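You operate a simulated robot arm through the tools that you are given. There is no shell and no other tool. Be economical: measure what you need, move in short steps, check, and stop when the job is done.

Carry out the task below with a simulated robot arm. There is one attempt and no reset: what you move stays moved.

TASK
Close the wide drawer.
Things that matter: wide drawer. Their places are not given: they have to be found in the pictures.

It is judged by the outcome, as a careful person would: the job done as asked, and still so three seconds after it is handed in. It fails if anything else is knocked over, pushed out of place, dropped, spilled or broken.

THE ROBOT
A 6-joint arm with a two-finger parallel gripper, fixed in place. Base frame: the origin is at the foot of the arm, x ahead of it, y to its left, z up. Lengths are in mm, angles in degrees, forces in N, time in s.
With the tool pointing down near the work surface it reaches from about 200 to 640 mm from the base axis. Its first joint turns from -66.0 to 66.0 degrees. Payload 2.7 kg.
Tool frame: the origin (TCP) lies between the finger pads and is the grasp point; the fingertips stand 23 mm ahead of it; z points along the fingers, y is the line along which they close. The gripper opens to 94 mm. The fingers are 38 mm wide and 10 mm thick; the gripper's body (54 by 96 mm) begins 39 mm behind the TCP.
Orientation is told as [roll, pitch, yaw] about the base's x, y, z axes, in that order, counted from this pose: with the fingers straight down and closing along the base's y, the tool's x points along the base's -x, its y along +y and its z along -z.

THE INTERFACE
- The arm moves only by the tool arm_command. Its argument "series" is text: rows parted by semicolons, each of 7 numbers parted by spaces: the turn, a rotation vector about the tool's x, y, z in rad, then the shift along the tool's x, y, z in mm, then the finger opening in mm, from 0 to 94. In form: ax ay az tx ty tz fingers; .... A call has 1 to 8 rows; each row is the pose to reach, as a shift and turn from the pose commanded when the call began, along the tool's axes at that moment. A row lasts 0.2 s, in which the tool goes at most 50 mm and 8.6 degrees; a call with a longer step from one row to the next is refused whole, and so is a gripper value outside its range. A pose out of reach is approached as far as the arm can. The call stops where the force on the tool passes 40 N (or 10 N more than at its start, if that is more) or the arm is blocked; 0.2 s more then pass. The fingers move at their own pace (about 45 mm/s each) and stop on an object; they squeeze with about 36 N. The grip force told is the motor's: it shows also when the fingers shut on nothing. Time passes only in rows, and 0.2 s behind the last, so rows that repeat a pose let the fingers close. It gives the time, the measured TCP pose, the force on the tool (base axes), the opening and the grip force at its end, in the units of the frame above (readings bear some noise).
- Cameras (640 x 400 px; columns grow to the right, rows downward): "scene" is fixed at [63.7, -423.3, 1404.4]; the picture's right is [0.87, -0.49, 0.00], its down [-0.28, -0.49, -0.82] and it looks along [0.41, 0.72, -0.57] (base axes); focal length 323 px, centre (320, 200). "wrist" rides on the gripper at [-39, 0, -44] in the tool frame; the picture's right is [0.00, -1.00, 0.00], its down [0.97, 0.00, -0.24] and it looks along [0.24, 0.00, 0.97] (tool axes); focal length 218 px, centre (320, 200).
- capture(camera): a new picture of that camera. No time passes.
- locate(camera, pixels): for up to 12 pixels [column, row] of the newest picture of that camera ("zoom" is the newest enlarged one), the place [x, y, z] in the base frame of the surface seen there, good to about 2 mm. No time passes.
- enlarge(camera, box): a new picture of the part [left, top, right, bottom] of that camera's present view, enlarged. No time passes.
- hand_in(): hands the job in; it is judged then, once.

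Work in short steps. Measure before you move; look again where a grasp or a placing could have gone wrong, and mend it. You have 60 turns and 16 pictures in all, the two below and enlarged ones among them. Open the gripper and draw the arm clear of the work before you hand the job in, unless the task says otherwise; then end with one line.

The tools are called after "Emit:" by a JSON object that holds its "fn" and its "kwargs". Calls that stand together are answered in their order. arm_command: Moves the arm, as the interface text tells. Its arguments: {"type":"object","properties":{"series":{"type":"string"}},"required":["series"]} The other tools are called the same way: capture (camera) takes a picture; locate (camera, pixels) gives the place of the surface under pixels of a picture; enlarge (camera, box) takes an enlarged picture of a part of a camera's view; hand_in () hands the job in.

At the start:

```text
time: 0.0
ee_pos: [320.4, 216.2, 978.2]
tool_rot: [0.0, 0.0, 0.0]
wrist_force: [0.4, -0.2, 0.2]
grip_width: 94.0
grasp_force: 0.1
```

scene: 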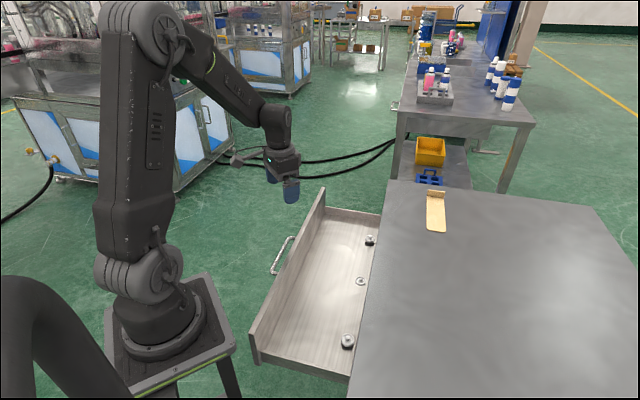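
wrist: 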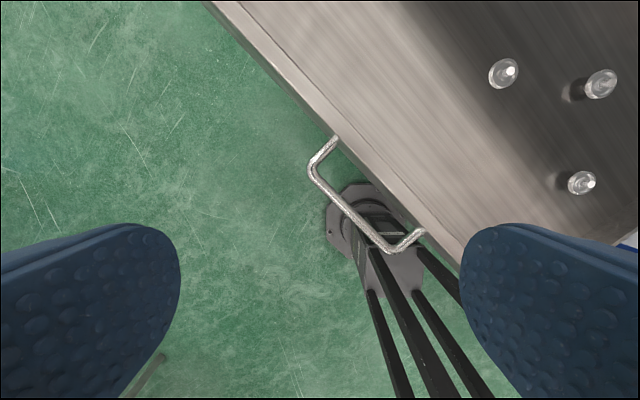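

The scene shows the open drawer, with its front panel running from about (322,192) to (252,362) and the handle near (283,255). I'll measure these points and the table edge.

Emit:
{"fn": "locate", "kwargs": {"camera": "scene", "pixels": [[323, 190], [290, 260], [252, 335], [255, 360], [291, 238], [274, 273], [385, 205], [365, 330], [370, 240], [348, 341], [361, 281], [326, 207]]}}

Emit:
{"fn": "locate", "kwargs": {"camera": "wrist", "pixels": [[350, 205], [318, 165], [395, 248], [300, 80], [420, 200], [505, 72], [600, 82], [582, 182], [230, 10], [338, 138]]}}

Emit:
{"fn": "enlarge", "kwargs": {"camera": "scene", "box": [230, 170, 420, 390]}}

```text
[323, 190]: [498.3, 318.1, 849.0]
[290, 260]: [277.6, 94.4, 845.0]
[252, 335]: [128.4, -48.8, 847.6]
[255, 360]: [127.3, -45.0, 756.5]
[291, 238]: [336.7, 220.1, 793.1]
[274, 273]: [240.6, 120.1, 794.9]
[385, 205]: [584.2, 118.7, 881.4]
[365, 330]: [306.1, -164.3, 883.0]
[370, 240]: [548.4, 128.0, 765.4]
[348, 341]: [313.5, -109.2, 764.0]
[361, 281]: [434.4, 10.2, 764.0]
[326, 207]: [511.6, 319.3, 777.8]
```

```text
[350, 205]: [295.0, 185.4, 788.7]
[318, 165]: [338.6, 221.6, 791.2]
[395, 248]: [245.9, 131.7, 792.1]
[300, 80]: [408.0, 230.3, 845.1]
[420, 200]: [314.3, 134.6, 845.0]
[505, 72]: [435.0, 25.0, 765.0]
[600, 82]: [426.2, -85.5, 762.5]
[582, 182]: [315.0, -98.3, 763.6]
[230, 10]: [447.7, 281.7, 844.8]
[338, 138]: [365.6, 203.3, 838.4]
```

```text
1.82 times, centred on (325, 280) of scene
```

zoom: 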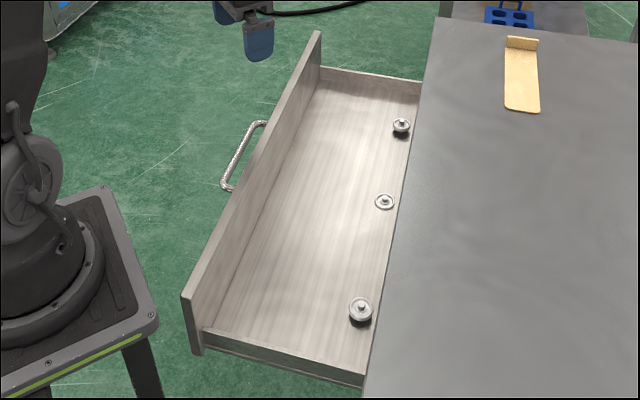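

The drawer front lies at 45° in the base frame and closes along (0.707, -0.707). The handle bar centre is about (289,173,791). I'll yaw the tool -45°, close the fingers and move to stand off outside the handle, staying high.

Emit:
{"fn": "arm_command", "kwargs": {"series": "0 0 0.131 11 -2 0 60; 0 0 0.262 22 -4 0 40; 0 0 0.393 33 -6 0 20; 0 0 0.524 44 -8 0 0; 0 0 0.655 55 -10 0 0; 0 0 0.785 66 -11 0 0; 0 0 0.785 66 -11 0 0; 0 0 0.785 66 -11 0 0"}}

```text
time: 1.8
ee_pos: [253.8, 206.0, 979.3]
tool_rot: [-0.1, 0.0, -45.0]
wrist_force: [1.0, -0.1, -0.3]
grip_width: 0.0
grasp_force: 36.0
```

The yaw is right at -45° and the fingers are closed. Next I tilt 20° so the fingers lean toward the drawer, and descend to handle height.

Emit:
{"fn": "arm_command", "kwargs": {"series": "0 -0.12 0 0 0 30 0; 0 -0.24 0 0 0 60 0; 0 -0.35 0 0 0 95 0; 0 -0.35 0 0 0 130 0; 0 -0.35 0 0 0 160 0; 0 -0.35 0 0 0 190 0; 0 -0.35 0 0 0 190 0"}}

Emit:
{"fn": "capture", "kwargs": {"camera": "scene"}}

Emit:
{"fn": "capture", "kwargs": {"camera": "wrist"}}

```text
time: 3.4
ee_pos: [253.4, 206.8, 788.5]
tool_rot: [-0.1, -20.0, -45.1]
wrist_force: [0.0, 0.2, 0.2]
grip_width: 0.0
grasp_force: 36.5
```

```text
12 pictures are left
```

scene: 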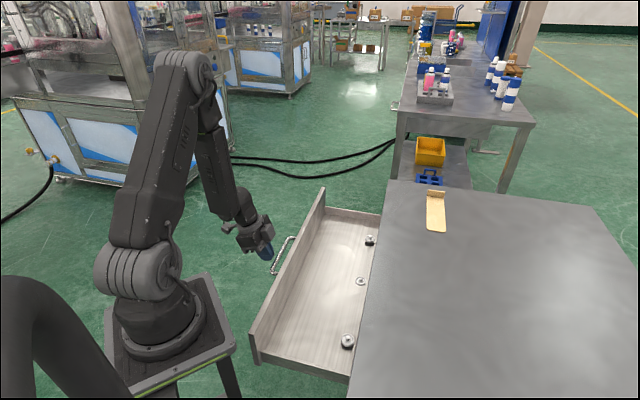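

```text
11 pictures are left
```

wrist: 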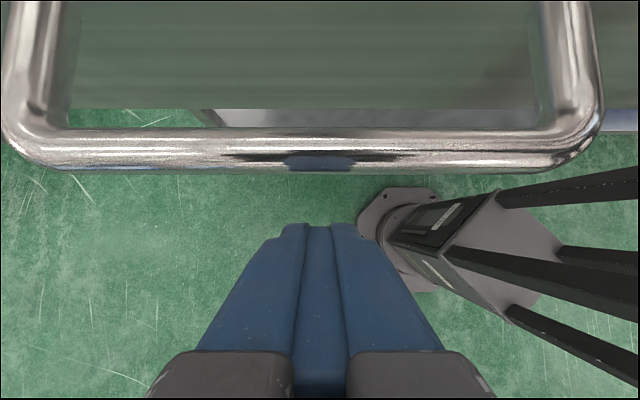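

The fingers face the middle of the handle bar with a gap of about 20 mm. I push gently along the closing direction, 8 mm per row.

Emit:
{"fn": "arm_command", "kwargs": {"series": "0 -0 0 -7.5 0 2.7 0; 0 0 0 -15 0 5.5 0; 0 0 0 -22.6 0 8.2 0; 0 0 0 -30.1 0 10.9 0; 0 0 0 -37.6 0 13.7 0; 0 0 0 -45.1 0 16.4 0; 0 0 0 -52.6 0 19.2 0; 0 0 0 -60.1 0 21.9 0"}}

Emit:
{"fn": "capture", "kwargs": {"camera": "scene"}}

```text
time: 5.2
ee_pos: [299.2, 161.8, 788.3]
tool_rot: [0.0, -20.0, -45.0]
wrist_force: [-0.5, 0.1, -0.4]
grip_width: 0.0
grasp_force: 36.0
```

```text
10 pictures are left
```

scene: 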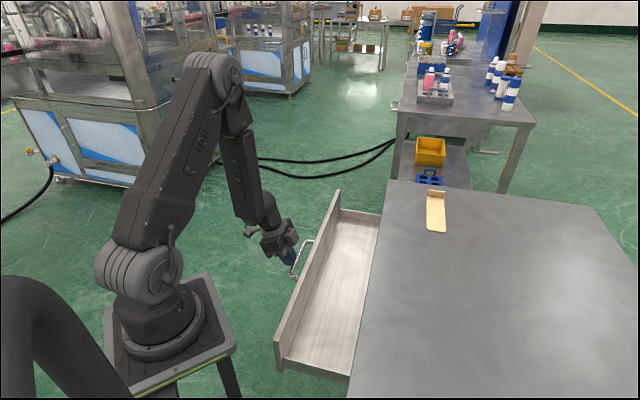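

The drawer moves freely with its contents riding along. I continue at the same pace.

Emit:
{"fn": "arm_command", "kwargs": {"series": "0 0 0 -7.5 0 2.7 0; 0 0 0 -15 0 5.5 0; 0 0 0 -22.6 0 8.2 0; 0 0 0 -30.1 0 10.9 0; 0 0 0 -37.6 0 13.7 0; 0 0 0 -45.1 0 16.4 0; 0 0 0 -52.6 0 19.2 0; 0 0 0 -60.1 0 21.9 0"}}

Emit:
{"fn": "arm_command", "kwargs": {"series": "0 0 0 -7.5 0 2.7 0; 0 0 0 -15 0 5.5 0; 0 0 0 -22.6 0 8.2 0; 0 0 0 -30.1 0 10.9 0; 0 0 0 -37.6 0 13.7 0; 0 0 0 -45.1 0 16.4 0"}}

Emit:
{"fn": "capture", "kwargs": {"camera": "scene"}}

Emit:
{"fn": "capture", "kwargs": {"camera": "wrist"}}

```text
time: 7.0
ee_pos: [344.1, 115.7, 788.4]
tool_rot: [-0.1, -20.0, -44.9]
wrist_force: [0.1, 0.1, -0.3]
grip_width: 0.2
grasp_force: 36.1
```

```text
time: 8.4
ee_pos: [377.7, 81.2, 789.0]
tool_rot: [-0.1, -19.9, -44.9]
wrist_force: [0.2, 0.9, -0.3]
grip_width: 0.0
grasp_force: 36.2
```

```text
9 pictures are left
```

scene: 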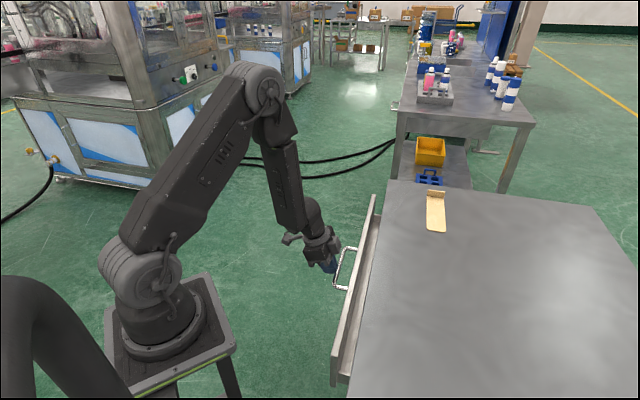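

```text
8 pictures are left
```

wrist: 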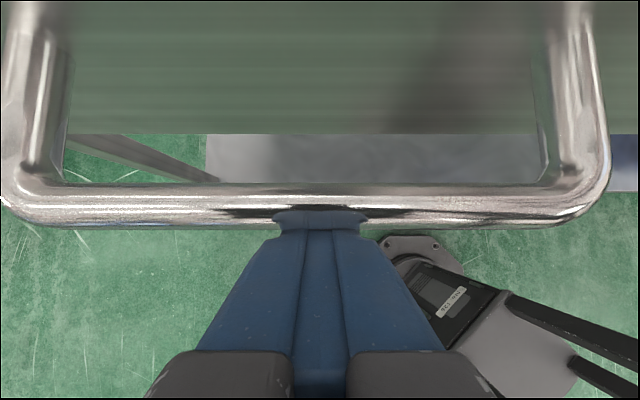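

The drawer is mostly closed. I measure the remaining gap between the panel top and the table edge.

Emit:
{"fn": "locate", "kwargs": {"camera": "scene", "pixels": [[374, 196], [335, 345], [357, 270], [370, 270], [385, 200], [352, 365], [377, 215]]}}

```text
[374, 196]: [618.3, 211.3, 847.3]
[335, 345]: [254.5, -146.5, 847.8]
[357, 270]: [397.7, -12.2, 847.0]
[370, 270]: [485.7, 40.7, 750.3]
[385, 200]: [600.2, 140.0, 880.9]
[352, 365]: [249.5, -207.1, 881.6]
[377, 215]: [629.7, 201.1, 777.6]
```

About 35–50 mm remain, so I slow to 5 mm per row and watch the force for the stop.

Emit:
{"fn": "arm_command", "kwargs": {"series": "0 0 0 -4.7 0 1.7 0; 0 0 0 -9.4 0 3.4 0; 0 0 0 -14.1 0 5.1 0; 0 0 0 -18.8 0 6.8 0; 0 0 0 -23.5 0 8.55 0; 0 0 0 -28.2 0 10.3 0"}}

Emit:
{"fn": "arm_command", "kwargs": {"series": "0 0 0 -2.8 0 1 0; 0 0 0 -5.6 0 2.05 0; 0 0 0 -8.5 0 3.1 0; 0 0 0 -11.3 0 4.1 0; 0 0 0 -14.1 0 5.1 0"}}

Emit:
{"fn": "capture", "kwargs": {"camera": "scene"}}

```text
time: 9.8
ee_pos: [398.6, 60.9, 789.2]
tool_rot: [-0.1, -20.0, -45.0]
wrist_force: [-0.4, -0.1, -0.2]
grip_width: 0.1
grasp_force: 35.7
```

```text
time: 11.0
ee_pos: [408.2, 51.3, 787.9]
tool_rot: [-0.1, -19.8, -44.8]
wrist_force: [-13.1, 12.8, 0.8]
grip_width: 0.1
grasp_force: 36.7
```

```text
7 pictures are left
```

scene: 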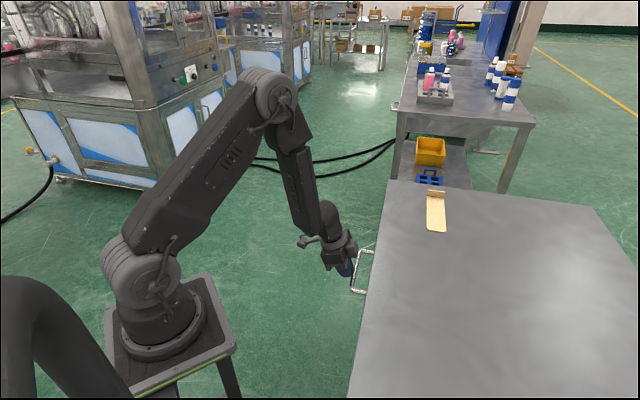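

The force rose to about 18 N against the push, and the panel has vanished under the table edge. I push a few mm more to confirm it is the end stop.

Emit:
{"fn": "arm_command", "kwargs": {"series": "0 0 0 -1.9 0 0.7 0; 0 0 0 -3.8 0 1.4 0; 0 0 0 -3.8 0 1.4 0"}}

Emit:
{"fn": "enlarge", "kwargs": {"camera": "scene", "box": [320, 170, 440, 390]}}

Emit:
{"fn": "capture", "kwargs": {"camera": "wrist"}}

```text
time: 11.5
ee_pos: [407.7, 51.1, 787.3]
tool_rot: [-0.2, -19.4, -44.3]
wrist_force: [-2.5, 2.9, -0.9]
grip_width: 0.0
grasp_force: 35.9
stopped in row 2: the force on the tool passed its limit (the readings are from after the stop); the commanded pose is now the measured one
```

```text
1.82 times, centred on (380, 280) of scene
```

zoom: 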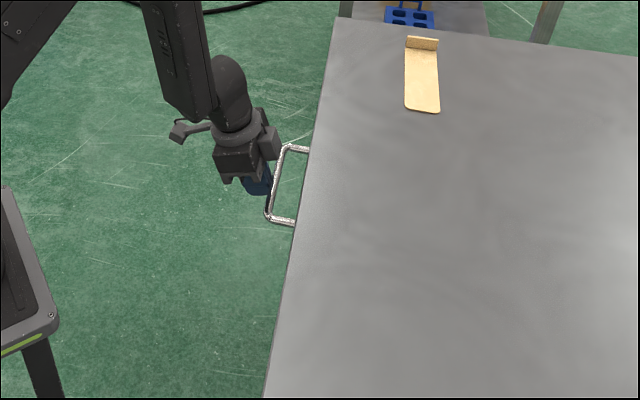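

```text
5 pictures are left
```

wrist: 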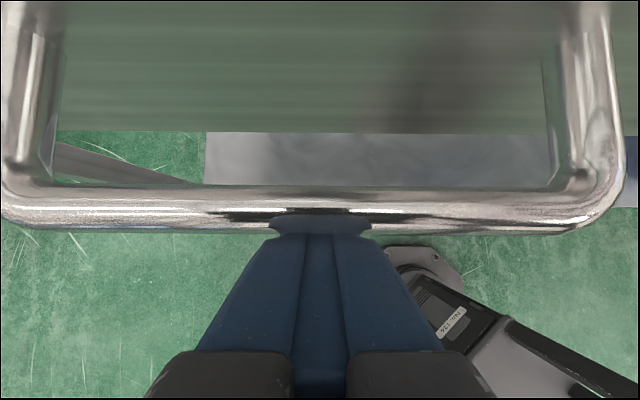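

It stopped firmly on the force limit with no further motion. I back straight off and look at the drawer front.

Emit:
{"fn": "arm_command", "kwargs": {"series": "0 0 0 9.4 0 -3.4 0; 0 0 0 28 0 -10 0; 0 0 0 56 0 -20 0; 0 0 0 85 0 -31 0; 0 0 0 113 0 -41 0; 0 -0.12 0 113 0 -41 0; 0 -0.24 0 113 0 -41 0; 0 -0.36 0 113 0 -41 0"}}

Emit:
{"fn": "capture", "kwargs": {"camera": "wrist"}}

```text
time: 13.3
ee_pos: [341.2, 149.3, 806.7]
tool_rot: [-1.0, -40.1, -44.2]
wrist_force: [0.7, 0.0, 0.1]
grip_width: 0.0
grasp_force: 35.8
out of reach, approached as far as the arm can: row 6, 7, 8
```

```text
4 pictures are left
```

wrist: 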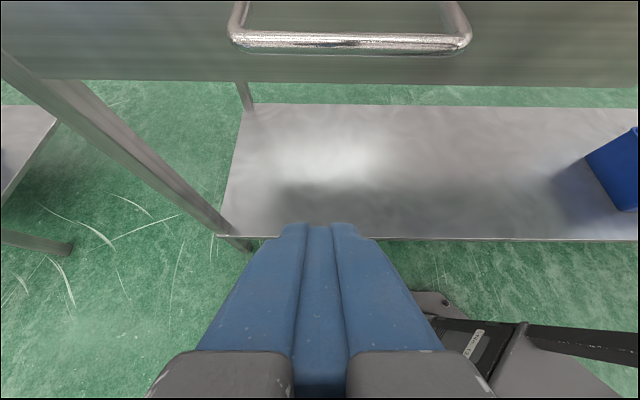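

The drawer front now sits at the table's leg line. I measure the panel, leg and handle to confirm it is closed.

Emit:
{"fn": "locate", "kwargs": {"camera": "wrist", "pixels": [[100, 60], [350, 20], [550, 50], [350, 45], [80, 105], [20, 50], [150, 10], [350, 72], [180, 185]]}}

```text
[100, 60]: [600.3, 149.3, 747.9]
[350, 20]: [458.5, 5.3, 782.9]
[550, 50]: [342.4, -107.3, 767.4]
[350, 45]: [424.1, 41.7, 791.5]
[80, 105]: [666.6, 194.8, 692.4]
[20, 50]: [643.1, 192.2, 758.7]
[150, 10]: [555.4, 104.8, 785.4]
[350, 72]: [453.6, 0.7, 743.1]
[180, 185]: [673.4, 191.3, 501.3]
```

The panel front is at n≈319 mm and its back touches the leg face at ≈333 mm, just under the table edge at 324, so the drawer is fully closed. I raise the arm away and open the gripper.

Emit:
{"fn": "arm_command", "kwargs": {"series": "0 0 0 0 0 -25 20; 0 0 0 0 0 -50 40; 0 0 0 0 0 -75 60; 0 0 0 0 0 -100 94; 0 0 0 0 0 -100 94; 0 0 0 0 0 -100 94; 0 0 0 0 0 -100 94"}}

Emit:
{"fn": "capture", "kwargs": {"camera": "scene"}}

```text
time: 14.9
ee_pos: [293.3, 194.0, 883.3]
tool_rot: [-0.2, -40.1, -44.5]
wrist_force: [0.5, 0.1, 0.3]
grip_width: 94.1
grasp_force: 0.0
```

```text
3 pictures are left
```

scene: 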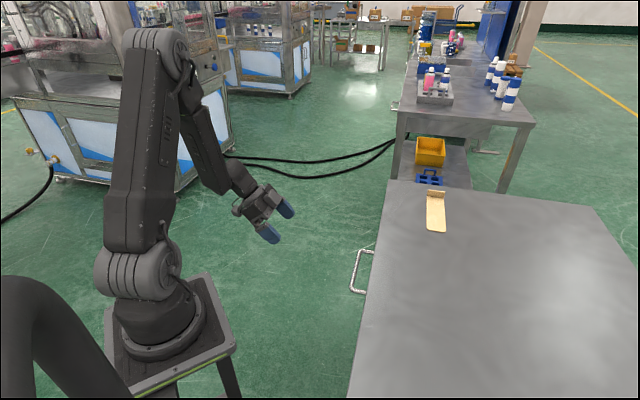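

The drawer has stayed closed, the arm is clear and the gripper is open, so I hand in.

Emit:
{"fn": "hand_in", "kwargs": {}}

```text
The job is handed in.
```

The wide drawer is pushed fully closed against its stop; the arm is clear, the gripper is open, and nothing outside the drawer was disturbed, but I couldn't see its contents once it closed.
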